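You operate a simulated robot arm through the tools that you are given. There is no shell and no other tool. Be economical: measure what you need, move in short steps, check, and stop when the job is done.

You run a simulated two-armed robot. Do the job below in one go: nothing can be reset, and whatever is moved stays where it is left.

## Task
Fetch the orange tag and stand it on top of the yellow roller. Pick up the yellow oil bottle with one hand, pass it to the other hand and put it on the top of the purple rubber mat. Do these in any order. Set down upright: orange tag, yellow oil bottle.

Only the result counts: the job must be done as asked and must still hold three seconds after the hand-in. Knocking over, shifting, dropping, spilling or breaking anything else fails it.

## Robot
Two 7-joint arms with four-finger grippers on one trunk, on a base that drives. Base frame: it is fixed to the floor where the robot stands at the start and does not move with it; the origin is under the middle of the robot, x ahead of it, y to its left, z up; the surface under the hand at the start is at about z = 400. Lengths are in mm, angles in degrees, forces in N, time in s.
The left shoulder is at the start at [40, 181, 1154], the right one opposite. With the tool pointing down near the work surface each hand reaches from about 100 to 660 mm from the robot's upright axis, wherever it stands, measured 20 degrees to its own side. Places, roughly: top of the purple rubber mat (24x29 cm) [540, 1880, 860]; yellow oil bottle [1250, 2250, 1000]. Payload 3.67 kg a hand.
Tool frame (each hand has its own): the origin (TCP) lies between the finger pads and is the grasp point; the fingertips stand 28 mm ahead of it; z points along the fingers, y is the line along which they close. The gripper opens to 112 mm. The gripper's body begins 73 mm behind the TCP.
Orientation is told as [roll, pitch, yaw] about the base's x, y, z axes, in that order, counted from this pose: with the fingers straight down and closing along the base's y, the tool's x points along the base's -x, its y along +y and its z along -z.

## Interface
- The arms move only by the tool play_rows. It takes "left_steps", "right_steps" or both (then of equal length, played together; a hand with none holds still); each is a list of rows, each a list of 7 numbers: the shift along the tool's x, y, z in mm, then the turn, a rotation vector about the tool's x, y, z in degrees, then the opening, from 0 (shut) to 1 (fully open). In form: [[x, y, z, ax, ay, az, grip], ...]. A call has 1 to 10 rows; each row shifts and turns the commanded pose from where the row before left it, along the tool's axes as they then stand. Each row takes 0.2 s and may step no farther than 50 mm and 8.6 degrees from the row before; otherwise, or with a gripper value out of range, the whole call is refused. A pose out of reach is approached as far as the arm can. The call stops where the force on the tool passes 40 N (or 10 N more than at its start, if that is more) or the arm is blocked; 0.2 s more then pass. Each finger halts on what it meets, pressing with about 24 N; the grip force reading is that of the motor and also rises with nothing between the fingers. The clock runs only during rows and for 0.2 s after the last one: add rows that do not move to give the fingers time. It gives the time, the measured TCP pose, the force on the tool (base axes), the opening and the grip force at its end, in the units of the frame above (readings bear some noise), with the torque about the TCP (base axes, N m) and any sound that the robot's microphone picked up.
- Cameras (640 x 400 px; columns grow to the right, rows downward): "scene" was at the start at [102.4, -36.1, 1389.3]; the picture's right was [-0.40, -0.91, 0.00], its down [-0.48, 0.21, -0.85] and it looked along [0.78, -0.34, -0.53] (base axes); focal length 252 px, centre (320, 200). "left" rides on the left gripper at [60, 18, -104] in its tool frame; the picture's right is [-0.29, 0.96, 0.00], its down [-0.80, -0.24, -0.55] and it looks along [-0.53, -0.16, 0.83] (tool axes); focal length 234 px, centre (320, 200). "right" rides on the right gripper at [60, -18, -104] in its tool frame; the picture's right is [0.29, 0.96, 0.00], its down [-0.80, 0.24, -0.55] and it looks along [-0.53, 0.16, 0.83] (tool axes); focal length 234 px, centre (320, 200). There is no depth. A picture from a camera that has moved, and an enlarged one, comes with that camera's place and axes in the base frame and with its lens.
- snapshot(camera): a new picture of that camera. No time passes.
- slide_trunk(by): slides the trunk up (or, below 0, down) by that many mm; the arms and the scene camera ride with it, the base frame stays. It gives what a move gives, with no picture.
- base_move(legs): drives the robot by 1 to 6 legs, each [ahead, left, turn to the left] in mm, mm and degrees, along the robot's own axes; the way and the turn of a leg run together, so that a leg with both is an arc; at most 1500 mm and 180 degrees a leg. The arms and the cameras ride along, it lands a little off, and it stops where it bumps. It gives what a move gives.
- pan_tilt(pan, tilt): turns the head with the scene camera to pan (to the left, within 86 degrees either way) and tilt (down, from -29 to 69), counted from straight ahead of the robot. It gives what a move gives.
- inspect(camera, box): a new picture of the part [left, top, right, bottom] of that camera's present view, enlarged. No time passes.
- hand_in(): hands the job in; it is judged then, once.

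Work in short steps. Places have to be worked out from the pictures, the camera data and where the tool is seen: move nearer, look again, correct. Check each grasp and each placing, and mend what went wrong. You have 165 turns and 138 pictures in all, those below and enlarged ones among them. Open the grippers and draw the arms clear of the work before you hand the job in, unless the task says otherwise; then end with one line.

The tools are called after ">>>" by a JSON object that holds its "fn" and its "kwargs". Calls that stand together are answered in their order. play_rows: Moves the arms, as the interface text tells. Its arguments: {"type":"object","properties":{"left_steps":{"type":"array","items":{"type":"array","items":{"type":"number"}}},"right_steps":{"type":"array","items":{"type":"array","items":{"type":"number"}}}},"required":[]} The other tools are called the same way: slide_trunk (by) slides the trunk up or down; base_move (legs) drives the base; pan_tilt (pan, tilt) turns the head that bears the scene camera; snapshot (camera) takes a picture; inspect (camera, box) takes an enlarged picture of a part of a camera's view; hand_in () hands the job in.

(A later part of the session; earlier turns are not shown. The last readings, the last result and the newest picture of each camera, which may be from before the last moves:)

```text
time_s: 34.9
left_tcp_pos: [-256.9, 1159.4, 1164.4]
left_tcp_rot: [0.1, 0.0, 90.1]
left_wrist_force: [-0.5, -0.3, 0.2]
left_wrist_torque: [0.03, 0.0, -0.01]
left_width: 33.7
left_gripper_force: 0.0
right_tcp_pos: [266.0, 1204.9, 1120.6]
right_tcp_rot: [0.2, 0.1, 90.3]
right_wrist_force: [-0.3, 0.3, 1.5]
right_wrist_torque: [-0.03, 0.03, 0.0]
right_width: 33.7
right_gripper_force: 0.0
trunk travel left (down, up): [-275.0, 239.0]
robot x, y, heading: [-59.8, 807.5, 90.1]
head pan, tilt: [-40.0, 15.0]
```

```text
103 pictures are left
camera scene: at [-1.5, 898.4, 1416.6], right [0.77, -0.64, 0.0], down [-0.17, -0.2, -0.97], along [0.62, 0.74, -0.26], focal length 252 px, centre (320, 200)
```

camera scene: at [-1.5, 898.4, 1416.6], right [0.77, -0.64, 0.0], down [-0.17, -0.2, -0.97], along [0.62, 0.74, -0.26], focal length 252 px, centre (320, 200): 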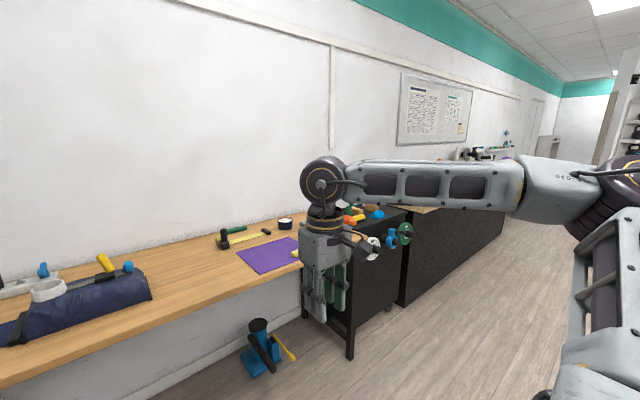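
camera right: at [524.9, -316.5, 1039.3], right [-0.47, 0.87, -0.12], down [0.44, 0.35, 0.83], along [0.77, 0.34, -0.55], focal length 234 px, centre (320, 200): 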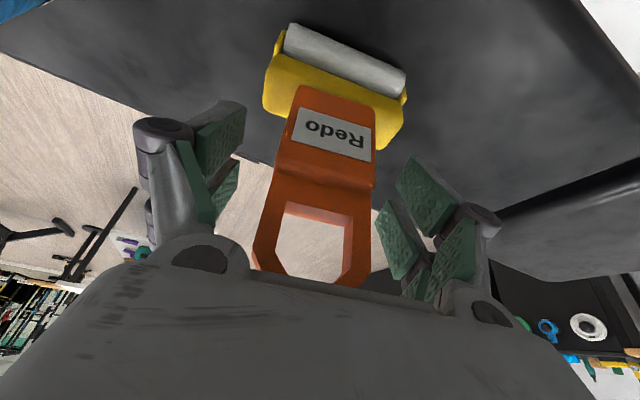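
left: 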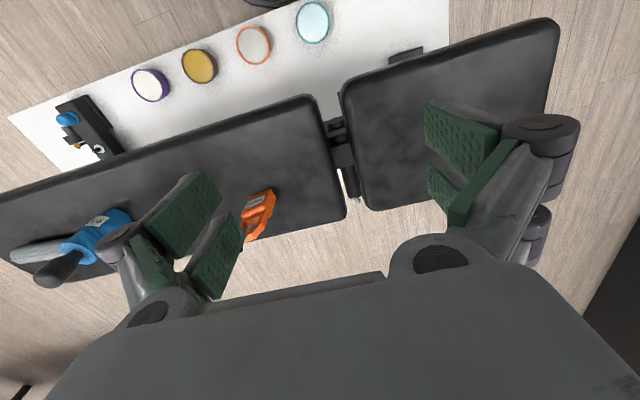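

I drive to the right (base +x) and a little ahead to stand in front of the bottle area.

>>> {"fn": "base_move", "kwargs": {"legs": [[150, -500, 0], [100, -500, 0]]}}

>>> {"fn": "pan_tilt", "kwargs": {"pan": -10, "tilt": 22}}

>>> {"fn": "snapshot", "kwargs": {"camera": "scene"}}

```text
time_s: 40.6
left_tcp_pos: [732.2, 1416.8, 1165.2]
left_tcp_rot: [-0.1, 0.1, 91.3]
left_wrist_force: [0.5, -1.1, -0.5]
left_wrist_torque: [0.01, 0.05, 0.0]
left_width: 33.5
left_gripper_force: 0.2
right_tcp_pos: [1253.1, 1472.1, 1121.0]
right_tcp_rot: [0.0, 0.0, 91.4]
right_wrist_force: [-0.5, 0.6, 0.1]
right_wrist_torque: [-0.01, 0.01, 0.0]
right_width: 33.8
right_gripper_force: 0.1
trunk travel left (down, up): [-275.0, 239.0]
robot x, y, heading: [937.6, 1067.5, 91.5]
head pan, tilt: [-40.0, 15.0]
```

```text
time_s: 41.5
left_tcp_pos: [732.9, 1418.3, 1164.2]
left_tcp_rot: [0.0, 0.1, 91.3]
left_wrist_force: [0.1, 0.5, -0.3]
left_wrist_torque: [0.0, 0.0, 0.02]
left_width: 33.6
left_gripper_force: 0.0
right_tcp_pos: [1253.3, 1472.3, 1119.9]
right_tcp_rot: [0.0, 0.0, 91.4]
right_wrist_force: [-1.0, 0.5, 1.1]
right_wrist_torque: [-0.02, 0.01, 0.01]
right_width: 33.5
right_gripper_force: 0.0
trunk travel left (down, up): [-275.0, 239.0]
robot x, y, heading: [935.6, 1068.6, 91.0]
head pan, tilt: [-10.0, 22.0]
```

```text
102 pictures are left
camera scene: at [948.0, 1180.2, 1405.2], right [0.99, -0.15, 0.0], down [-0.06, -0.37, -0.93], along [0.14, 0.92, -0.37], focal length 252 px, centre (320, 200)
```

scene: 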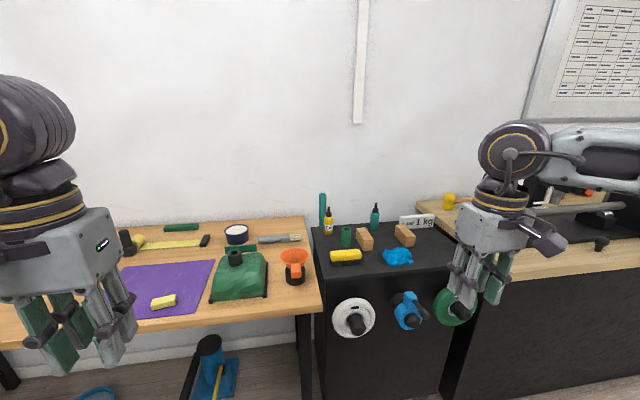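

The yellow bottle appears at the back-left of the black cabinet. Zoom in.

>>> {"fn": "inspect", "kwargs": {"camera": "scene", "box": [300, 180, 450, 280]}}

>>> {"fn": "inspect", "kwargs": {"camera": "scene", "box": [90, 220, 330, 370]}}

```text
4.00 times, centred on (375, 230) of scene
camera zoom: at [948.0, 1180.2, 1405.2], right [0.99, -0.15, 0.0], down [-0.06, -0.37, -0.93], along [0.14, 0.92, -0.37], focal length 1009 px, centre (100, 80)
```

zoom: 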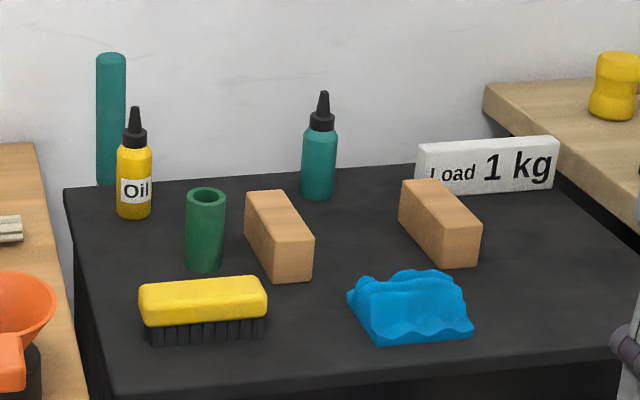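

```text
2.67 times, centred on (210, 295) of scene
camera zoom: at [948.0, 1180.2, 1405.2], right [0.99, -0.15, 0.0], down [-0.06, -0.37, -0.93], along [0.14, 0.92, -0.37], focal length 672 px, centre (613, -53)
```

zoom: 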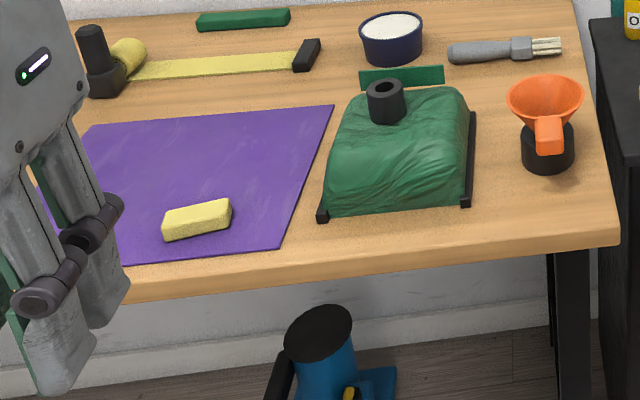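

Estimated (cabinet top ~900): bottle ≈[1116,2061], ~118 mm tall, ~36 mm dia. I drive ahead 230 mm and look again for triangulation.

>>> {"fn": "base_move", "kwargs": {"legs": [[230, 0, -1]]}}

>>> {"fn": "pan_tilt", "kwargs": {"pan": -15, "tilt": 40}}

>>> {"fn": "snapshot", "kwargs": {"camera": "scene"}}

>>> {"fn": "snapshot", "kwargs": {"camera": "right"}}

```text
time_s: 43.3
left_tcp_pos: [732.2, 1647.6, 1165.2]
left_tcp_rot: [0.0, -0.1, 90.7]
left_wrist_force: [1.4, -0.1, -0.7]
left_wrist_torque: [-0.01, 0.0, 0.02]
left_width: 33.7
left_gripper_force: 0.0
right_tcp_pos: [1252.8, 1696.0, 1119.6]
right_tcp_rot: [0.0, 0.1, 90.8]
right_wrist_force: [-1.1, 0.3, -0.6]
right_wrist_torque: [-0.03, -0.01, -0.01]
right_width: 33.7
right_gripper_force: 0.1
trunk travel left (down, up): [-275.0, 239.0]
robot x, y, heading: [929.8, 1293.3, 90.6]
head pan, tilt: [-10.0, 22.0]
```

```text
time_s: 44.1
left_tcp_pos: [732.0, 1646.9, 1165.2]
left_tcp_rot: [0.0, 0.0, 90.5]
left_wrist_force: [-0.6, -0.5, 0.9]
left_wrist_torque: [0.0, 0.05, 0.02]
left_width: 33.6
left_gripper_force: 0.1
right_tcp_pos: [1254.1, 1697.1, 1120.6]
right_tcp_rot: [0.0, 0.0, 90.8]
right_wrist_force: [0.3, 0.3, 0.4]
right_wrist_torque: [0.0, -0.01, 0.0]
right_width: 33.8
right_gripper_force: 0.0
trunk travel left (down, up): [-275.0, 239.0]
robot x, y, heading: [925.9, 1294.6, 90.9]
head pan, tilt: [-15.0, 40.0]
```

```text
99 pictures are left
camera scene: at [951.4, 1398.3, 1377.1], right [0.97, -0.25, 0.0], down [-0.16, -0.62, -0.77], along [0.19, 0.74, -0.64], focal length 252 px, centre (320, 200)
```

scene: 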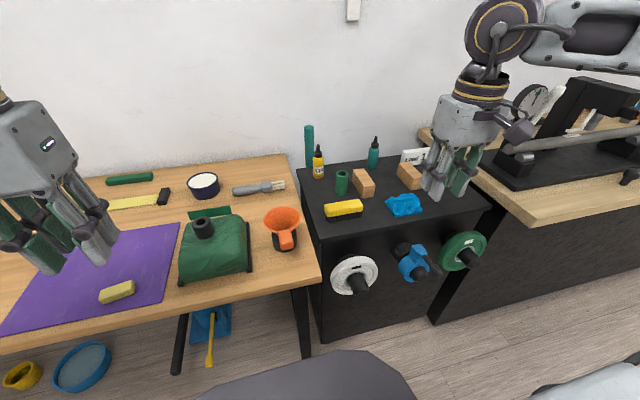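

```text
98 pictures are left
camera right: at [1272.2, 1636.6, 1224.5], right [-0.95, -0.3, 0.0], down [-0.25, 0.79, 0.55], along [-0.17, 0.53, -0.83], focal length 234 px, centre (320, 200)
```

right: 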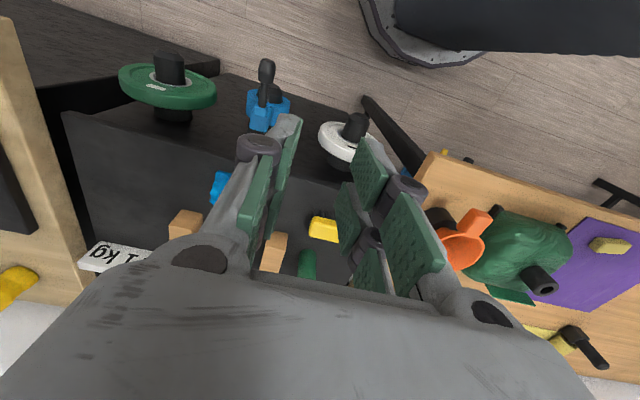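

>>> {"fn": "inspect", "kwargs": {"camera": "scene", "box": [290, 115, 390, 225]}}

```text
3.64 times, centred on (340, 170) of scene
camera zoom: at [951.4, 1398.3, 1377.1], right [0.97, -0.25, 0.0], down [-0.16, -0.62, -0.77], along [0.19, 0.74, -0.64], focal length 917 px, centre (247, 309)
```

zoom: 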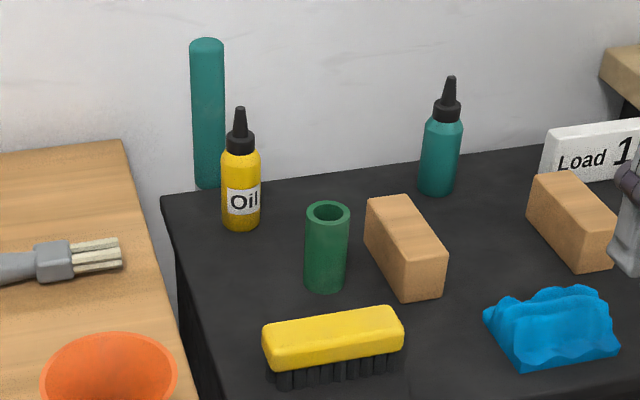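

Bottle base triangulates to ≈[1121,2087,885], height ~122, body top ~955. I drive ahead 100 mm more and begin to pose the right hand: 45° tilt, high, opened.

>>> {"fn": "base_move", "kwargs": {"legs": [[100, 0, -0.5]]}}

>>> {"fn": "play_rows", "kwargs": {"right_steps": [[0, 40, -15, 0, -8, 0, 0.3], [0, 40, -15, 0, -8, 0, 0.5], [0, 40, -10, 0, -8, 0, 0.7], [0, 0, 0, 0, -8, 0, 0.7], [0, 0, 0, 0, -8, 0, 0.7], [0, 0, 0, 0, -5, 0, 0.7]]}}

>>> {"fn": "snapshot", "kwargs": {"camera": "scene"}}

>>> {"fn": "snapshot", "kwargs": {"camera": "right"}}

```text
time_s: 45.3
left_tcp_pos: [733.3, 1748.8, 1164.6]
left_tcp_rot: [0.1, 0.0, 90.1]
left_wrist_force: [0.0, -0.2, -1.2]
left_wrist_torque: [-0.01, 0.01, -0.01]
left_width: 33.6
left_gripper_force: 0.2
right_tcp_pos: [1257.2, 1793.6, 1120.4]
right_tcp_rot: [-0.1, 0.1, 90.2]
right_wrist_force: [-0.1, 0.0, -0.7]
right_wrist_torque: [-0.04, 0.01, 0.02]
right_width: 33.4
right_gripper_force: 0.1
trunk travel left (down, up): [-275.0, 239.0]
robot x, y, heading: [928.3, 1394.3, 90.3]
head pan, tilt: [-15.0, 40.0]
```

```text
time_s: 46.7
left_tcp_pos: [734.2, 1749.3, 1164.3]
left_tcp_rot: [-0.1, 0.1, 90.1]
left_wrist_force: [-0.5, -0.2, -0.3]
left_wrist_torque: [0.03, 0.02, -0.02]
left_width: 33.4
left_gripper_force: 0.1
right_tcp_pos: [1128.8, 1817.3, 1184.5]
right_tcp_rot: [-0.2, -45.0, 90.3]
right_wrist_force: [0.2, -0.3, 0.3]
right_wrist_torque: [0.02, -0.04, -0.01]
right_width: 78.5
right_gripper_force: 0.0
right hand out of reach, approached as far as the arm can: row 5, 6
trunk travel left (down, up): [-275.0, 239.0]
robot x, y, heading: [928.7, 1395.8, 89.7]
head pan, tilt: [-15.0, 40.0]
```

```text
96 pictures are left
camera scene: at [951.0, 1497.3, 1377.1], right [0.97, -0.26, 0.0], down [-0.17, -0.62, -0.77], along [0.2, 0.74, -0.64], focal length 252 px, centre (320, 200)
```

scene: 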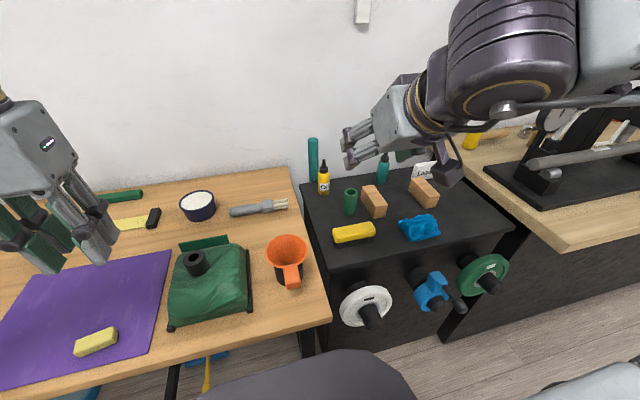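

```text
95 pictures are left
camera right: at [1147.2, 1701.5, 1216.3], right [-0.96, -0.21, -0.21], down [-0.24, 0.17, 0.96], along [-0.16, 0.96, -0.21], focal length 234 px, centre (320, 200)
```

right: 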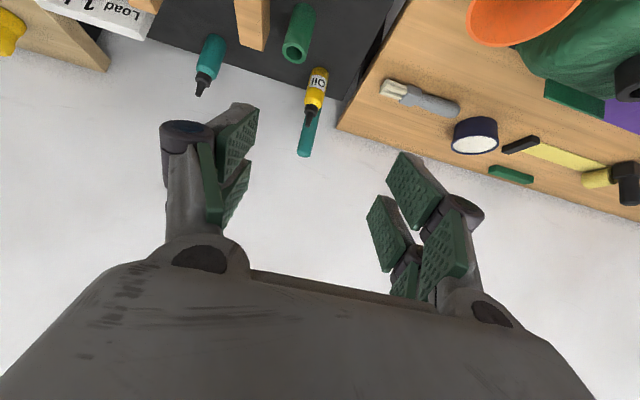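

The right hand can tilt 45°. The green tube and hand camera would conflict on a straight approach, so I'll come in with yaw 60°, tilt ~50°. I rotate now while high and re-check.

>>> {"fn": "play_rows", "kwargs": {"right_steps": [[0, 5, 15, 5.3, 0, 5.3, 0.7], [0, 5, 15, 5.3, 0, 5.3, 0.7], [0, 5, 15, 5.3, 0, 5.3, 0.7], [0, 5, 15, 5.3, 0, 5.3, 0.7], [0, 0, 0, 0, -5, 0, 0.7]]}}

>>> {"fn": "snapshot", "kwargs": {"camera": "right"}}

>>> {"fn": "inspect", "kwargs": {"camera": "scene", "box": [290, 80, 450, 250]}}

```text
time_s: 47.9
left_tcp_pos: [734.9, 1747.5, 1165.6]
left_tcp_rot: [0.0, -0.2, 90.1]
left_wrist_force: [0.0, -0.7, -0.4]
left_wrist_torque: [-0.02, -0.01, -0.03]
left_width: 33.5
left_gripper_force: 0.1
right_tcp_pos: [1117.2, 1860.9, 1143.7]
right_tcp_rot: [0.1, -50.1, 60.1]
right_wrist_force: [-0.3, 0.8, 0.0]
right_wrist_torque: [0.01, 0.01, -0.01]
right_width: 78.5
right_gripper_force: 0.1
trunk travel left (down, up): [-275.0, 239.0]
robot x, y, heading: [931.5, 1398.0, 90.2]
head pan, tilt: [-15.0, 40.0]
```

```text
94 pictures are left
camera right: at [1074.7, 1749.8, 1164.2], right [-0.92, 0.32, -0.22], down [-0.16, 0.19, 0.97], along [0.35, 0.93, -0.13], focal length 234 px, centre (320, 200)
```

right: 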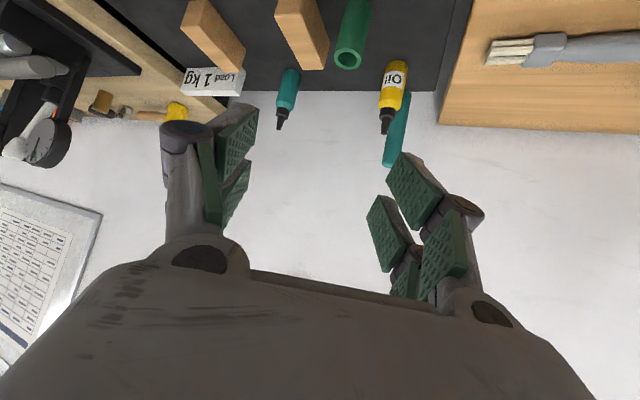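

```text
2.35 times, centred on (370, 165) of scene
camera zoom: at [951.8, 1495.9, 1377.2], right [0.97, -0.26, 0.0], down [-0.17, -0.62, -0.77], along [0.2, 0.74, -0.64], focal length 593 px, centre (202, 282)
```

zoom: 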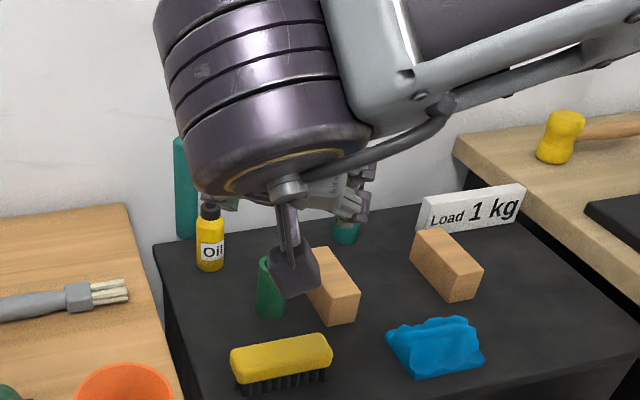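

Bottle now consistently at ≈[1124,2089], base z≈887. Moving to the pre-grasp 110 mm back along the tilted axis.

>>> {"fn": "play_rows", "kwargs": {"right_steps": [[8, 21.6, 37.2, 0, 0, 0, 0.7], [8, 21.6, 37.2, 0, 0, 0, 0.7], [8, 21.6, 37.2, 0, 0, 0, 0.7], [8, 21.6, 37.2, 0, 0, 0, 0.7], [8, 21.6, 37.2, 0, 0, 0, 0.7], [0, 0, 0, 0, 0, 0, 0.7]]}}

>>> {"fn": "snapshot", "kwargs": {"camera": "right"}}

>>> {"fn": "inspect", "kwargs": {"camera": "scene", "box": [230, 80, 450, 280]}}

```text
time_s: 49.3
left_tcp_pos: [735.2, 1747.5, 1165.3]
left_tcp_rot: [-0.1, -0.1, 90.0]
left_wrist_force: [0.8, -0.5, 0.3]
left_wrist_torque: [0.04, -0.02, 0.02]
left_width: 33.5
left_gripper_force: 0.1
right_tcp_pos: [1086.1, 2015.7, 995.3]
right_tcp_rot: [0.1, -50.2, 60.3]
right_wrist_force: [0.0, -0.6, -0.5]
right_wrist_torque: [0.02, 0.01, -0.01]
right_width: 78.5
right_gripper_force: 0.0
right hand out of reach, approached as far as the arm can: row 5
trunk travel left (down, up): [-275.0, 239.0]
robot x, y, heading: [931.8, 1395.3, 90.0]
head pan, tilt: [-15.0, 40.0]
```

```text
92 pictures are left
camera right: at [1044.2, 1904.6, 1015.8], right [-0.92, 0.31, -0.22], down [-0.16, 0.19, 0.97], along [0.35, 0.93, -0.13], focal length 234 px, centre (320, 200)
```

right: 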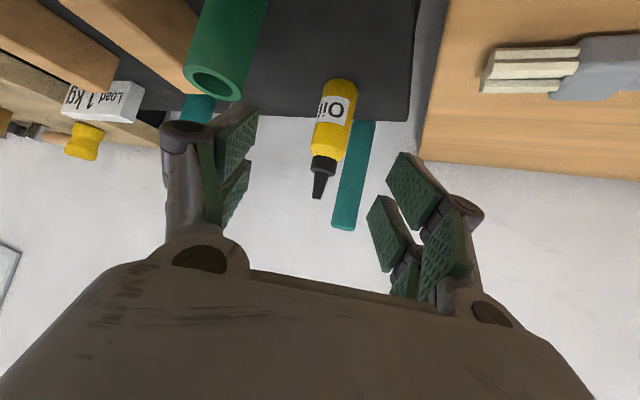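

```text
2.00 times, centred on (340, 180) of scene
camera zoom: at [951.5, 1496.5, 1377.2], right [0.97, -0.26, 0.0], down [-0.17, -0.62, -0.77], along [0.2, 0.74, -0.64], focal length 504 px, centre (280, 240)
```

zoom: 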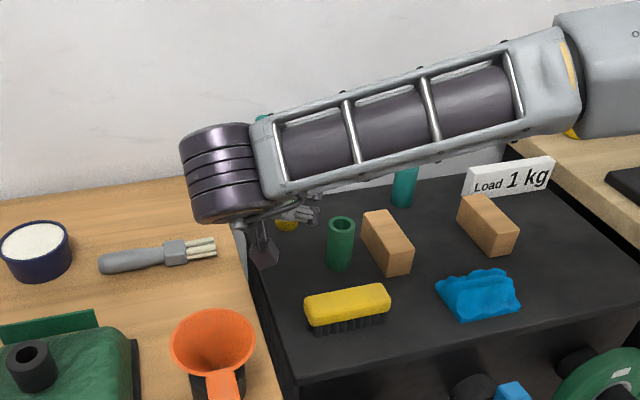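

The arm hits a limit because it is working cross-body. I retract, shift the base 150 mm to the left so that the hand points outward naturally, then retry.

>>> {"fn": "play_rows", "kwargs": {"right_steps": [[-5, 0, -40, 0, 0, 0, 0.7], [-10, 0, -40, 0, 0, 0, 0.7], [-10, 0, -40, 0, 0, 0, 0.7]]}}

>>> {"fn": "base_move", "kwargs": {"legs": [[0, 150, 0]]}}

```text
time_s: 50.1
left_tcp_pos: [735.2, 1749.1, 1165.6]
left_tcp_rot: [0.0, 0.0, 90.2]
left_wrist_force: [0.0, -0.2, -0.3]
left_wrist_torque: [0.01, -0.03, -0.02]
left_width: 33.7
left_gripper_force: 0.0
right_tcp_pos: [1048.9, 1946.8, 1092.9]
right_tcp_rot: [-0.2, -50.1, 60.2]
right_wrist_force: [0.8, -0.2, 0.7]
right_wrist_torque: [0.03, 0.0, 0.0]
right_width: 78.3
right_gripper_force: 0.1
trunk travel left (down, up): [-275.0, 239.0]
robot x, y, heading: [931.1, 1394.1, 90.0]
head pan, tilt: [-15.0, 40.0]
```

```text
time_s: 51.5
left_tcp_pos: [586.2, 1749.8, 1164.1]
left_tcp_rot: [0.0, 0.1, 89.9]
left_wrist_force: [-0.1, -0.3, 0.3]
left_wrist_torque: [0.07, 0.02, 0.01]
left_width: 33.7
left_gripper_force: 0.1
right_tcp_pos: [903.4, 1947.3, 1091.9]
right_tcp_rot: [0.0, -50.0, 60.0]
right_wrist_force: [0.2, 0.6, 0.1]
right_wrist_torque: [0.02, -0.03, -0.01]
right_width: 78.4
right_gripper_force: 0.2
trunk travel left (down, up): [-275.0, 239.0]
robot x, y, heading: [780.1, 1394.9, 89.5]
head pan, tilt: [-15.0, 40.0]
```

>>> {"fn": "play_rows", "kwargs": {"right_steps": [[-14.4, -38.7, 17.1, 0, 0, 0, 0.7], [-14.4, -38.7, 17.1, 0, 0, 0, 0.7], [-14.4, -38.7, 17.1, 0, 0, 0, 0.7], [-14.4, -38.7, 17.1, 0, 0, 0, 0.7], [12.5, 11.5, 36.4, 0, 0, 0, 0.7], [12.5, 11.5, 36.4, 0, 0, 0, 0.7], [12.5, 11.5, 36.4, 0, 0, 0, 0.7], [0, 0, 0, 0, 0, 0, 0.7]]}}

>>> {"fn": "snapshot", "kwargs": {"camera": "right"}}

>>> {"fn": "pan_tilt", "kwargs": {"pan": -28, "tilt": 35}}

>>> {"fn": "snapshot", "kwargs": {"camera": "scene"}}

```text
time_s: 53.3
left_tcp_pos: [587.7, 1749.4, 1164.9]
left_tcp_rot: [-0.1, 0.0, 89.9]
left_wrist_force: [0.1, 0.7, 0.5]
left_wrist_torque: [0.02, -0.01, 0.0]
left_width: 33.6
left_gripper_force: 0.1
right_tcp_pos: [1081.0, 2015.2, 994.4]
right_tcp_rot: [0.0, -50.0, 60.0]
right_wrist_force: [-0.7, -0.5, 0.5]
right_wrist_torque: [0.03, 0.0, 0.0]
right_width: 78.5
right_gripper_force: 0.0
trunk travel left (down, up): [-275.0, 239.0]
robot x, y, heading: [778.8, 1393.6, 89.9]
head pan, tilt: [-15.0, 40.0]
```

```text
90 pictures are left
camera right: at [1037.7, 1904.7, 1015.3], right [-0.92, 0.32, -0.22], down [-0.16, 0.19, 0.97], along [0.35, 0.93, -0.13], focal length 234 px, centre (320, 200)
```

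right: 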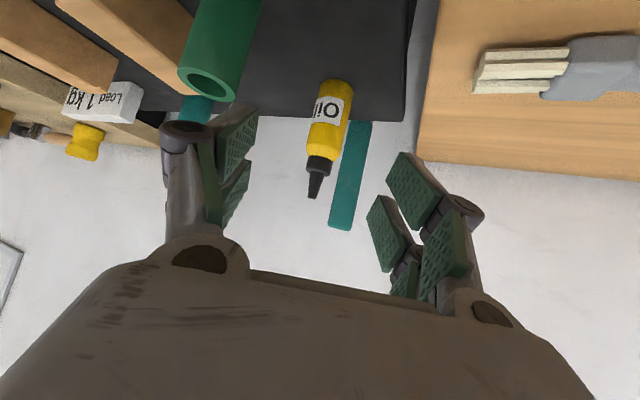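

```text
time_s: 54.0
left_tcp_pos: [585.9, 1749.2, 1164.0]
left_tcp_rot: [-0.1, 0.0, 89.8]
left_wrist_force: [0.2, 1.0, 0.4]
left_wrist_torque: [-0.03, 0.03, -0.01]
left_width: 33.7
left_gripper_force: 0.0
right_tcp_pos: [1081.0, 2016.8, 993.8]
right_tcp_rot: [0.0, -50.0, 60.1]
right_wrist_force: [-0.3, 0.7, 0.1]
right_wrist_torque: [-0.02, 0.0, -0.01]
right_width: 78.5
right_gripper_force: 0.0
trunk travel left (down, up): [-275.0, 239.0]
robot x, y, heading: [779.6, 1395.1, 89.9]
head pan, tilt: [-28.0, 35.0]
```

```text
89 pictures are left
camera scene: at [822.2, 1493.4, 1384.5], right [0.88, -0.47, 0.0], down [-0.27, -0.51, -0.82], along [0.39, 0.72, -0.57], focal length 252 px, centre (320, 200)
```

scene: 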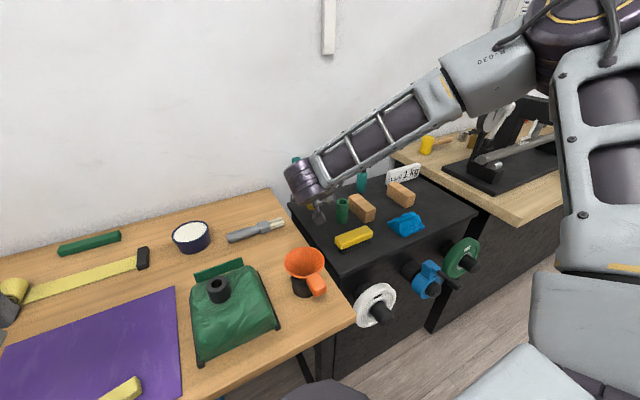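

Now reachable. Zoom on the bottle between the fingers to trim the lateral offset.

>>> {"fn": "inspect", "kwargs": {"camera": "right", "box": [240, 60, 400, 220]}}

```text
2.50 times, centred on (320, 140) of right
camera zoom: at [1038.0, 1905.3, 1015.0], right [-0.92, 0.32, -0.22], down [-0.16, 0.2, 0.97], along [0.35, 0.93, -0.13], focal length 585 px, centre (320, 350)
```

zoom: 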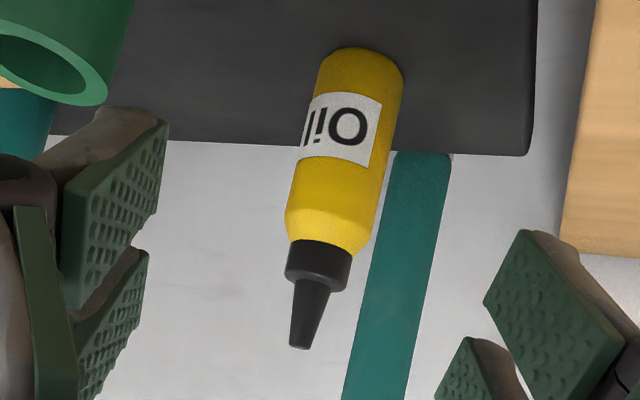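

The bottle is ~5 mm toward tool +y, and I want a slightly lower grip. I advance along the axis with these trims.

>>> {"fn": "play_rows", "kwargs": {"right_steps": [[1.5, 2.5, 38, 0, 0, 0, 0.7], [1.5, 2, 38, 0, 0, 0, 0.7], [1.5, 0.5, 22, 0, 0, 0, 0.7], [0, 0, 0, 0, 0, 0, 0.7]]}}

>>> {"fn": "snapshot", "kwargs": {"camera": "right"}}

>>> {"fn": "inspect", "kwargs": {"camera": "scene", "box": [270, 140, 430, 260]}}

```text
time_s: 55.0
left_tcp_pos: [588.1, 1749.3, 1165.0]
left_tcp_rot: [0.0, 0.0, 89.8]
left_wrist_force: [-0.3, 0.8, 0.3]
left_wrist_torque: [0.01, -0.01, -0.02]
left_width: 33.6
left_gripper_force: 0.0
right_tcp_pos: [1113.2, 2082.2, 927.8]
right_tcp_rot: [0.0, -50.1, 60.0]
right_wrist_force: [-0.6, -1.2, 0.1]
right_wrist_torque: [0.0, 0.0, 0.0]
right_width: 78.5
right_gripper_force: 0.0
trunk travel left (down, up): [-275.0, 239.0]
robot x, y, heading: [779.1, 1396.3, 89.8]
head pan, tilt: [-28.0, 35.0]
```

```text
87 pictures are left
camera right: at [1069.9, 1970.5, 948.3], right [-0.92, 0.32, -0.22], down [-0.16, 0.2, 0.97], along [0.35, 0.93, -0.13], focal length 234 px, centre (320, 200)
```

right: 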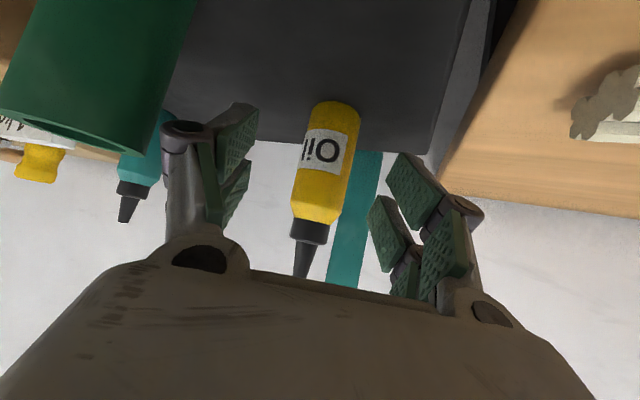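

```text
3.33 times, centred on (350, 200) of scene
camera zoom: at [822.1, 1493.0, 1384.6], right [0.88, -0.47, 0.0], down [-0.27, -0.51, -0.82], along [0.39, 0.72, -0.57], focal length 840 px, centre (220, 200)
```

zoom: 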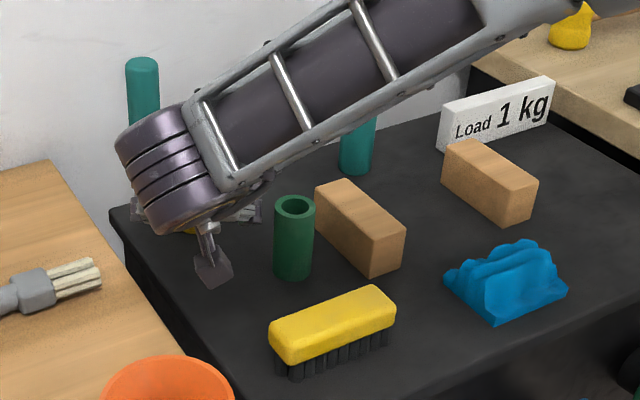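

Bottle centred between the fingers, ~15 mm still ahead. I advance mostly horizontally to keep the tips off the cabinet.

>>> {"fn": "play_rows", "kwargs": {"right_steps": [[-2.6, 0, 7, 0, 0, 0, 0.7], [-2.6, 0, 7, 0, 0, 0, 0.7], [0, 0, 0, 0, 0, 0, 0.7]]}}

>>> {"fn": "snapshot", "kwargs": {"camera": "right"}}

```text
time_s: 55.8
left_tcp_pos: [588.1, 1750.3, 1164.3]
left_tcp_rot: [0.0, 0.0, 89.8]
left_wrist_force: [0.5, -0.3, 0.0]
left_wrist_torque: [-0.02, 0.0, 0.03]
left_width: 33.7
left_gripper_force: 0.0
right_tcp_pos: [1121.1, 2093.9, 923.3]
right_tcp_rot: [-0.1, -50.0, 60.0]
right_wrist_force: [0.6, -0.2, 0.0]
right_wrist_torque: [0.01, 0.0, 0.0]
right_width: 78.2
right_gripper_force: 0.0
trunk travel left (down, up): [-275.0, 239.0]
robot x, y, heading: [783.4, 1395.9, 89.9]
head pan, tilt: [-28.0, 35.0]
```

```text
85 pictures are left
camera right: at [1077.4, 1982.3, 943.7], right [-0.92, 0.32, -0.22], down [-0.16, 0.2, 0.97], along [0.35, 0.93, -0.13], focal length 234 px, centre (320, 200)
```

right: 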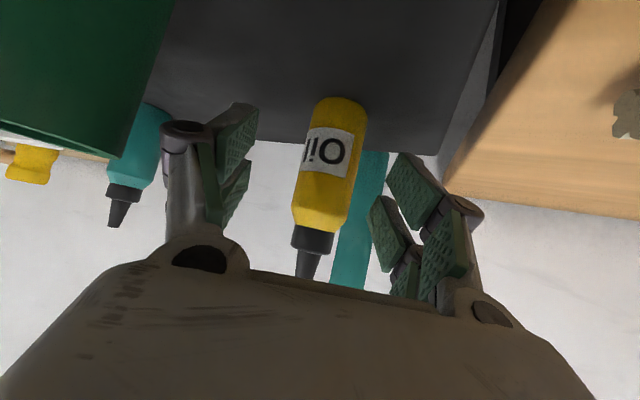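

Apparent bottle size suggests it's ~25 mm farther (cabinet top ≈870 rather than 887). I advance 22 mm more and 12 mm down with a 3 mm lateral trim.

>>> {"fn": "play_rows", "kwargs": {"right_steps": [[-2.5, 1.5, 12.3, 0, 0, 0, 0.7], [-2.4, 1.5, 12.3, 0, 0, 0, 0.7], [0, 0, 0, 0, 0, 0, 0.7]]}}

>>> {"fn": "snapshot", "kwargs": {"camera": "right"}}

```text
time_s: 56.6
left_tcp_pos: [587.8, 1748.6, 1165.2]
left_tcp_rot: [-0.1, 0.0, 89.8]
left_wrist_force: [-0.4, 0.1, 0.0]
left_wrist_torque: [-0.04, -0.02, 0.03]
left_width: 33.5
left_gripper_force: 0.1
right_tcp_pos: [1129.7, 2113.1, 910.2]
right_tcp_rot: [0.0, -50.0, 60.0]
right_wrist_force: [-0.6, -0.4, -0.3]
right_wrist_torque: [0.02, -0.01, -0.02]
right_width: 78.4
right_gripper_force: 0.0
trunk travel left (down, up): [-275.0, 239.0]
robot x, y, heading: [780.1, 1396.5, 89.7]
head pan, tilt: [-28.0, 35.0]
```

```text
84 pictures are left
camera right: at [1085.8, 2002.6, 931.2], right [-0.92, 0.32, -0.22], down [-0.16, 0.2, 0.97], along [0.35, 0.93, -0.13], focal length 234 px, centre (320, 200)
```

right: 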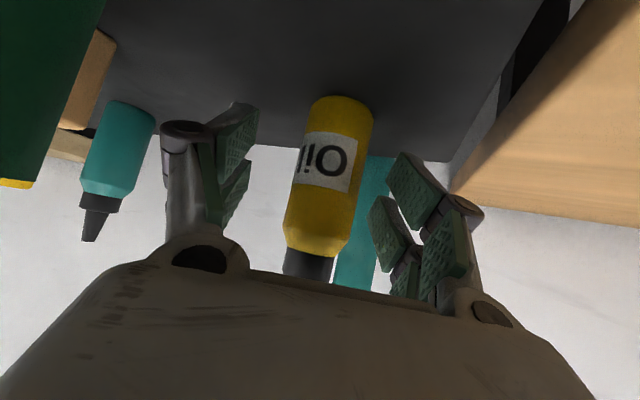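

Nearly there; 7 mm more forward, then close.

>>> {"fn": "play_rows", "kwargs": {"right_steps": [[-4.5, 1, 5.4, 0, 0, 0, 0.7], [0, 0, 0, 0, 0, 0, 0.5], [0, 0, 0, 0, 0, 0, 0.3], [0, 0, 0, 0, 0, 0, 0.15], [0, 0, 0, 0, 0, 0, 0.1], [0, 0, 0, 0, 0, 0, 0.1]]}}

>>> {"fn": "snapshot", "kwargs": {"camera": "right"}}

```text
time_s: 58.0
left_tcp_pos: [587.2, 1749.0, 1164.4]
left_tcp_rot: [-0.1, 0.0, 89.8]
left_wrist_force: [-0.2, 0.9, 0.6]
left_wrist_torque: [-0.01, 0.01, 0.02]
left_width: 33.7
left_gripper_force: 0.0
right_tcp_pos: [1132.3, 2122.1, 910.5]
right_tcp_rot: [0.0, -50.1, 60.1]
right_wrist_force: [-1.1, 0.7, 2.4]
right_wrist_torque: [0.0, 0.08, 0.0]
right_width: 37.0
right_gripper_force: 23.9
trunk travel left (down, up): [-275.0, 239.0]
robot x, y, heading: [783.5, 1396.8, 89.9]
head pan, tilt: [-28.0, 35.0]
```

```text
83 pictures are left
camera right: at [1088.2, 2009.7, 931.9], right [-0.92, 0.32, -0.22], down [-0.16, 0.2, 0.97], along [0.35, 0.93, -0.13], focal length 234 px, centre (320, 200)
```

right: 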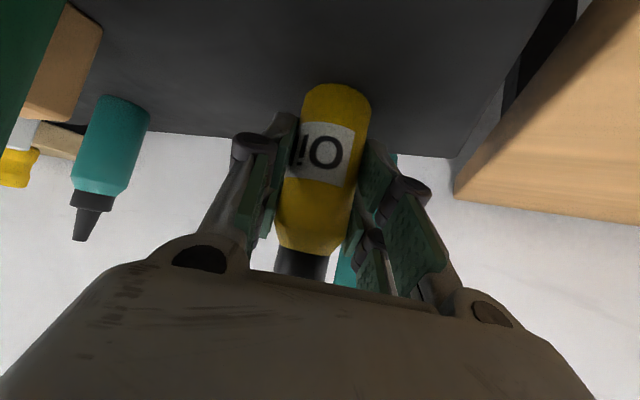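

Gripped at 37 mm. Lift straight up 160 mm.

>>> {"fn": "play_rows", "kwargs": {"right_steps": [[-11.5, 0, -9.6, 0, 0, 0, 0.1], [-26.8, 0, -22.5, 0, 0, 0, 0.1], [-30.6, 0, -25.7, 0, 0, 0, 0.1], [-30.6, 0, -25.7, 0, 0, 0, 0.1], [-23, 0, -19.3, 0, 0, 0, 0.1], [0, 0, 0, 0, 0, 0, 0.1]]}}

>>> {"fn": "snapshot", "kwargs": {"camera": "right"}}

>>> {"fn": "snapshot", "kwargs": {"camera": "scene"}}

```text
time_s: 59.4
left_tcp_pos: [587.3, 1750.4, 1164.4]
left_tcp_rot: [0.0, 0.0, 89.8]
left_wrist_force: [0.7, 0.9, 0.1]
left_wrist_torque: [-0.01, -0.02, 0.0]
left_width: 33.5
left_gripper_force: 0.0
right_tcp_pos: [1132.3, 2119.9, 1067.7]
right_tcp_rot: [-0.1, -50.0, 60.1]
right_wrist_force: [0.4, -1.5, -1.1]
right_wrist_torque: [-0.02, -0.02, -0.02]
right_width: 36.8
right_gripper_force: 24.1
trunk travel left (down, up): [-275.0, 239.0]
robot x, y, heading: [782.9, 1393.5, 89.7]
head pan, tilt: [-28.0, 35.0]
```

```text
82 pictures are left
camera right: at [1088.3, 2009.5, 1089.6], right [-0.92, 0.32, -0.22], down [-0.16, 0.2, 0.97], along [0.35, 0.93, -0.13], focal length 234 px, centre (320, 200)
```

right: 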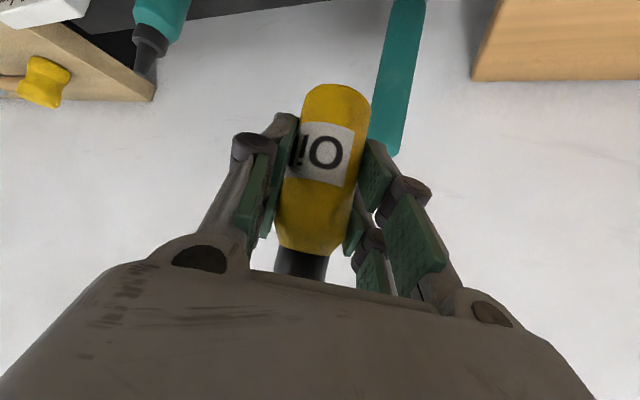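

```text
81 pictures are left
camera scene: at [822.5, 1493.8, 1384.5], right [0.88, -0.47, 0.0], down [-0.27, -0.51, -0.82], along [0.39, 0.72, -0.57], focal length 252 px, centre (320, 200)
```

scene: 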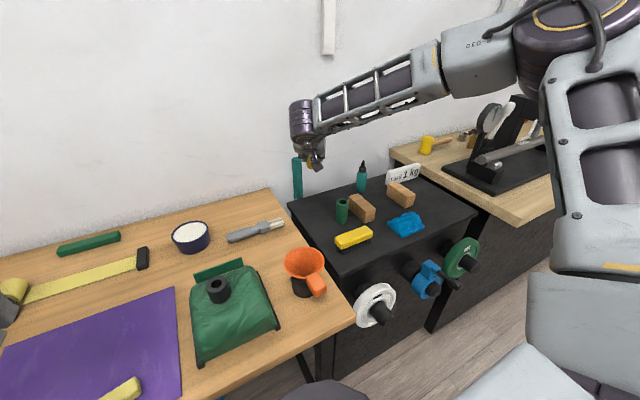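

The bottle is held upright. I bring it back toward me and turn the right hand to yaw 100 for a handover in front of the robot.

>>> {"fn": "play_rows", "kwargs": {"right_steps": [[17.7, -20, -30.4, 0, 0, 0, 0.1], [17.7, -20, -30.4, 0, 0, 0, 0.1], [17.7, -20, -30.4, 0, 0, 0, 0.1], [17.7, -20, -30.4, 0, 0, 0, 0.1], [17.7, -20, -30.4, 0, 0, 0, 0.1], [0, 0, 0, -6.13, 0, -5.14, 0.1], [0, 0, 0, -6.13, 0, -5.14, 0.1], [0, 0, 0, -6.13, 0, -5.14, 0.1], [0, 0, 0, -6.13, 0, -5.14, 0.1], [0, 0, 0, 0, 0, 0, 0.1]]}}

```text
time_s: 61.6
left_tcp_pos: [586.1, 1749.7, 1164.8]
left_tcp_rot: [-0.1, -0.1, 89.8]
left_wrist_force: [-0.4, -0.6, 0.3]
left_wrist_torque: [0.0, -0.01, -0.02]
left_width: 33.6
left_gripper_force: 0.0
right_tcp_pos: [1130.7, 1919.9, 1099.2]
right_tcp_rot: [0.0, -50.0, 92.0]
right_wrist_force: [-0.1, -0.2, -1.0]
right_wrist_torque: [0.0, 0.0, -0.01]
right_width: 36.9
right_gripper_force: 23.7
trunk travel left (down, up): [-275.0, 239.0]
robot x, y, heading: [781.0, 1394.2, 89.9]
head pan, tilt: [-28.0, 35.0]
```

>>> {"fn": "play_rows", "kwargs": {"left_steps": [[0, 0, -10, 0, 0, 8.2, 0.3], [0, 0, -10, 0, 0, 8.2, 0.3], [0, 0, -10, 0, 0, 8.2, 0.4], [0, 0, -10, 0, 0, 8.2, 0.5], [0, 0, -10, 0, 0, 8.2, 0.5], [0, 0, -10, 0, 0, 8.2, 0.5], [0, 0, -10, 0, 0, 8.2, 0.5], [0, 0, -10, 0, 0, 8.2, 0.5], [0, 0, -10, 0, 0, 8.2, 0.5], [0, 0, -10, 0, 0, 8.2, 0.5]], "right_steps": [[3.3, 39, -8.5, 0, 0, 0, 0.1], [3.3, 39, -8.5, 0, 0, 0, 0.1], [3.3, 39, -8.5, 0, 0, 0, 0.1], [3.3, 39, -8.5, 0, 0, 0, 0.1], [3.3, 39, -8.5, 0, 0, 0, 0.1], [3.3, 39, -8.5, 0, 0, 0, 0.1], [3.3, 39, -8.5, 0, 0, 0, 0.1], [0, 0, 0, 0, 0, 0, 0.1], [0, 0, 0, 0, 0, 0, 0.1], [0, 0, 0, 0, 0, 0, 0.1]]}}

>>> {"fn": "pan_tilt", "kwargs": {"pan": 0, "tilt": 30}}

>>> {"fn": "snapshot", "kwargs": {"camera": "scene"}}

>>> {"fn": "snapshot", "kwargs": {"camera": "left"}}

```text
time_s: 63.8
left_tcp_pos: [645.3, 1701.8, 1238.1]
left_tcp_rot: [0.1, 0.0, 7.9]
left_wrist_force: [0.1, -0.1, -0.4]
left_wrist_torque: [-0.02, 0.04, -0.03]
left_width: 56.0
left_gripper_force: 0.0
left hand out of reach, approached as far as the arm can: row 9, 10
right_tcp_pos: [860.1, 1849.7, 1121.0]
right_tcp_rot: [0.1, -49.9, 92.0]
right_wrist_force: [-0.2, 0.5, -0.6]
right_wrist_torque: [0.0, 0.01, 0.0]
right_width: 36.9
right_gripper_force: 24.2
trunk travel left (down, up): [-275.0, 239.0]
robot x, y, heading: [779.2, 1397.0, 89.8]
head pan, tilt: [-28.0, 35.0]
```

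```text
time_s: 64.7
left_tcp_pos: [643.2, 1700.9, 1238.7]
left_tcp_rot: [0.1, -0.1, 8.0]
left_wrist_force: [-0.1, 0.2, 0.4]
left_wrist_torque: [0.0, 0.03, 0.01]
left_width: 56.0
left_gripper_force: 0.0
right_tcp_pos: [860.4, 1850.1, 1119.0]
right_tcp_rot: [0.1, -50.0, 91.9]
right_wrist_force: [-0.7, 0.2, -1.2]
right_wrist_torque: [0.01, 0.02, -0.01]
right_width: 36.9
right_gripper_force: 23.9
trunk travel left (down, up): [-275.0, 239.0]
robot x, y, heading: [781.8, 1397.2, 90.1]
head pan, tilt: [0.0, 30.0]
```

```text
80 pictures are left
camera scene: at [781.2, 1506.1, 1392.3], right [1.0, 0.0, 0.0], down [0.0, -0.5, -0.87], along [0.0, 0.87, -0.5], focal length 252 px, centre (320, 200)
```

scene: 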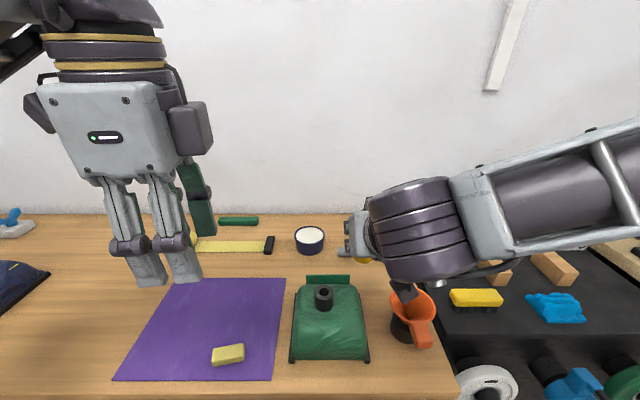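

```text
79 pictures are left
camera left: at [581.6, 1710.7, 1341.8], right [0.15, 0.99, 0.0], down [0.82, -0.13, 0.56], along [0.55, -0.08, -0.83], focal length 234 px, centre (320, 200)
```

left: 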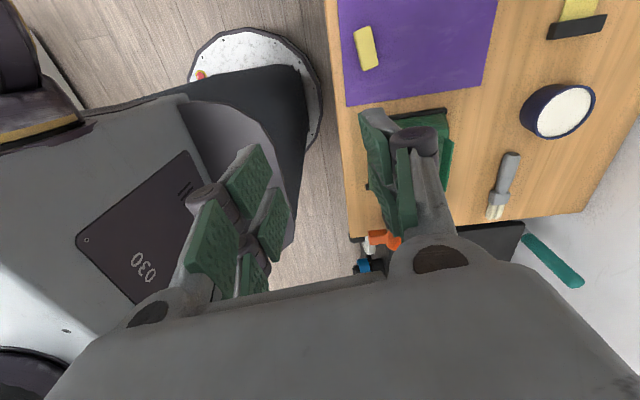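

Left hand was at its upper limit; I'll do the handover lower and more to the centre. I move the right to [800,1850,1060] (yaw 98) and the left sideways to line up with y≈1850.

>>> {"fn": "play_rows", "kwargs": {"left_steps": [[0, 31.5, 10.8, 0, 0, 0, 0.5], [0, 31.5, 10.8, 0, 0, 0, 0.6], [0, 31.5, 10.8, 0, 0, 0, 0.7], [0, 31.5, 10.8, 0, 0, 0, 0.7], [0, 0, 0, 0, 0, 0, 0.7]], "right_steps": [[22.4, 30, 20, 0, 0, 0, 0.1], [22.4, 30, 20, 0, 0, 0, 0.1], [0, 0, 0, -4.6, 0, -3.9, 0.1], [0, 0, 0, 0, 0, 0, 0.1], [0, 0, 0, 0, 0, 0, 0.1]]}}

>>> {"fn": "snapshot", "kwargs": {"camera": "left"}}

>>> {"fn": "snapshot", "kwargs": {"camera": "scene"}}

```text
time_s: 65.9
left_tcp_pos: [683.0, 1755.4, 1176.2]
left_tcp_rot: [0.1, 0.0, 8.0]
left_wrist_force: [0.2, -0.1, 0.4]
left_wrist_torque: [0.01, 0.03, 0.0]
left_width: 78.4
left_gripper_force: 0.0
left hand out of reach, approached as far as the arm can: row 1, 2, 3, 4
right_tcp_pos: [804.2, 1849.7, 1061.0]
right_tcp_rot: [-0.1, -49.9, 98.2]
right_wrist_force: [0.5, -0.1, -1.4]
right_wrist_torque: [0.01, 0.03, 0.02]
right_width: 37.0
right_gripper_force: 24.1
right hand out of reach, approached as far as the arm can: row 2
trunk travel left (down, up): [-275.0, 239.0]
robot x, y, heading: [780.5, 1397.5, 89.9]
head pan, tilt: [0.0, 30.0]
```

```text
78 pictures are left
camera left: at [622.1, 1764.0, 1279.4], right [0.15, 0.99, 0.0], down [0.82, -0.13, 0.55], along [0.55, -0.08, -0.83], focal length 234 px, centre (320, 200)
```

left: 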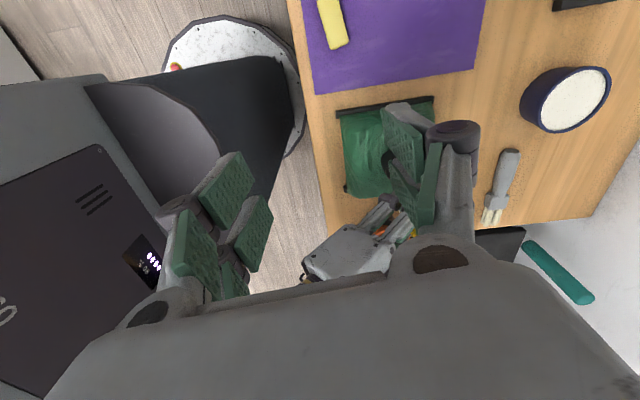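

```text
77 pictures are left
camera scene: at [780.7, 1505.1, 1392.5], right [1.0, 0.0, 0.0], down [0.0, -0.5, -0.87], along [0.0, 0.87, -0.5], focal length 252 px, centre (320, 200)
```

scene: 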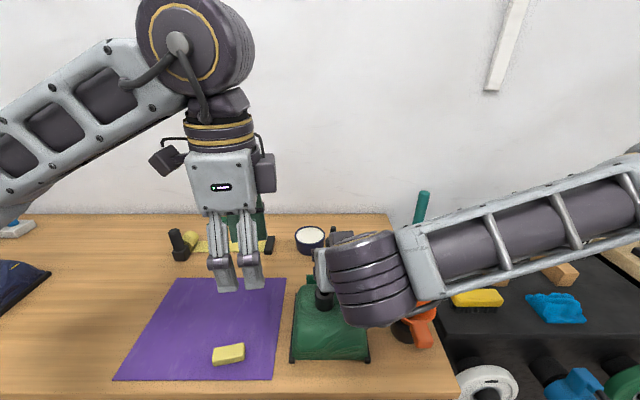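

The left arm is limited at yaw ≈0. Better: turn the right hand to come from the right (yaw ≈178, natural for it), and turn the left back to yaw 90, so their closing directions are still crossed.

>>> {"fn": "play_rows", "kwargs": {"left_steps": [[20, 0, 0, 0, 0, -8.2, 0.7], [20, 0, 0, 0, 0, -8.2, 0.7], [0, 0, 0, 0, 0, -8.2, 0.7], [0, 0, 0, 0, 0, -8.2, 0.7], [0, 0, 0, 0, 0, -8.2, 0.7], [0, 0, 0, 0, 0, -8.2, 0.7], [0, 0, 0, 0, 0, -8.2, 0.7], [0, 0, 0, 0, 0, -8.2, 0.7], [0, 0, 0, 0, 0, -8.2, 0.7], [0, 0, 0, 0, 0, -8.2, 0.7]], "right_steps": [[0, 0, 0, -6.13, 0, -5.14, 0.1], [0, 0, 0, -6.13, 0, -5.14, 0.1], [0, 0, 0, -6.13, 0, -5.14, 0.1], [0, 0, 0, -6.13, 0, -5.14, 0.1], [0, 0, 0, -6.13, 0, -5.14, 0.1], [0, 0, 0, -6.13, 0, -5.14, 0.1], [0, 0, 0, -6.13, 0, -5.14, 0.1], [0, 0, 0, -6.13, 0, -5.14, 0.1], [0, 0, 0, -6.13, 0, -5.14, 0.1], [0, 0, 0, -6.13, 0, -5.14, 0.1]]}}

>>> {"fn": "snapshot", "kwargs": {"camera": "scene"}}

>>> {"fn": "snapshot", "kwargs": {"camera": "left"}}

```text
time_s: 68.1
left_tcp_pos: [645.1, 1747.4, 1174.0]
left_tcp_rot: [0.0, 0.1, 89.9]
left_wrist_force: [-0.7, 0.6, -0.6]
left_wrist_torque: [0.01, 0.06, 0.01]
left_width: 78.6
left_gripper_force: 0.0
right_tcp_pos: [692.8, 1745.2, 1027.6]
right_tcp_rot: [-1.0, -50.1, 177.0]
right_wrist_force: [0.1, 0.6, -0.9]
right_wrist_torque: [0.0, 0.01, 0.06]
right_width: 36.9
right_gripper_force: 24.1
right hand out of reach, approached as far as the arm can: row 8, 9, 10
trunk travel left (down, up): [-275.0, 239.0]
robot x, y, heading: [781.4, 1396.9, 90.1]
head pan, tilt: [0.0, 30.0]
```

```text
76 pictures are left
camera scene: at [782.0, 1507.9, 1392.2], right [1.0, 0.0, 0.0], down [0.0, -0.5, -0.87], along [0.0, 0.87, -0.5], focal length 252 px, centre (320, 200)
```

scene: 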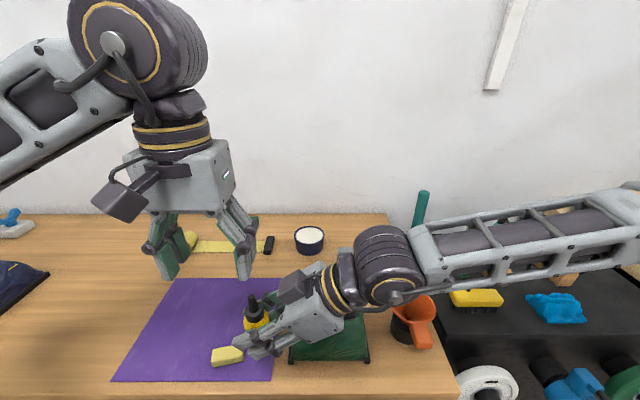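

```text
75 pictures are left
camera left: at [626.5, 1688.0, 1278.4], right [-0.96, 0.29, 0.0], down [0.24, 0.8, 0.55], along [0.16, 0.53, -0.83], focal length 234 px, centre (320, 200)
```

left: 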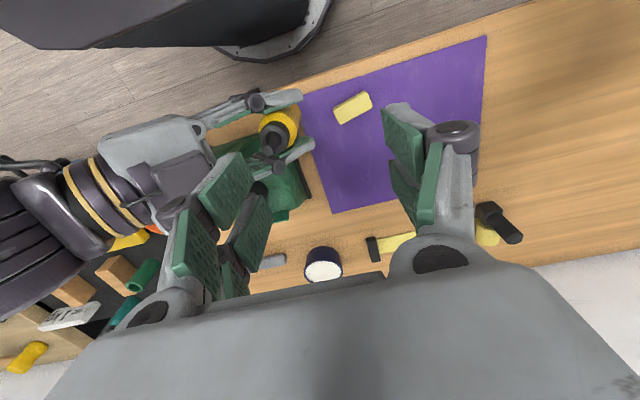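

The bottle hangs at ≈[693,1745] right beside the left hand, crossed properly. Zoom in with the left camera and scene to locate it.

>>> {"fn": "inspect", "kwargs": {"camera": "left", "box": [190, 70, 350, 230]}}

>>> {"fn": "inspect", "kwargs": {"camera": "scene", "box": [120, 180, 360, 380]}}

```text
2.50 times, centred on (270, 150) of left
camera zoom: at [626.5, 1688.0, 1278.4], right [-0.96, 0.29, 0.0], down [0.24, 0.8, 0.55], along [0.16, 0.53, -0.83], focal length 585 px, centre (445, 325)
```

zoom: 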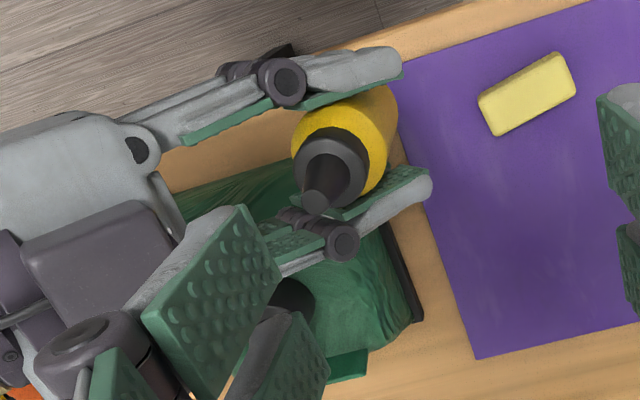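

```text
2.00 times, centred on (240, 280) of scene
camera zoom: at [782.0, 1507.9, 1392.2], right [1.0, 0.0, 0.0], down [0.0, -0.5, -0.87], along [0.0, 0.87, -0.5], focal length 504 px, centre (480, 40)
```

zoom: 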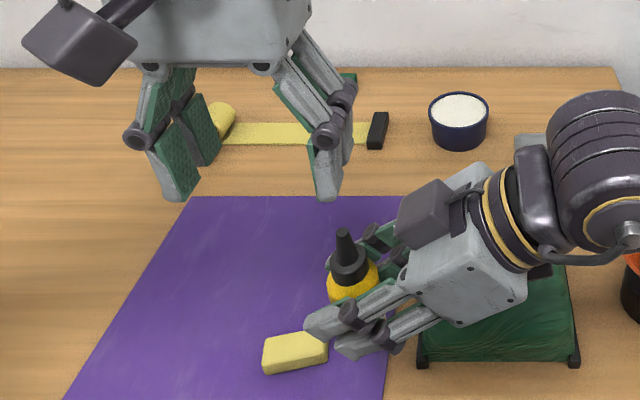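

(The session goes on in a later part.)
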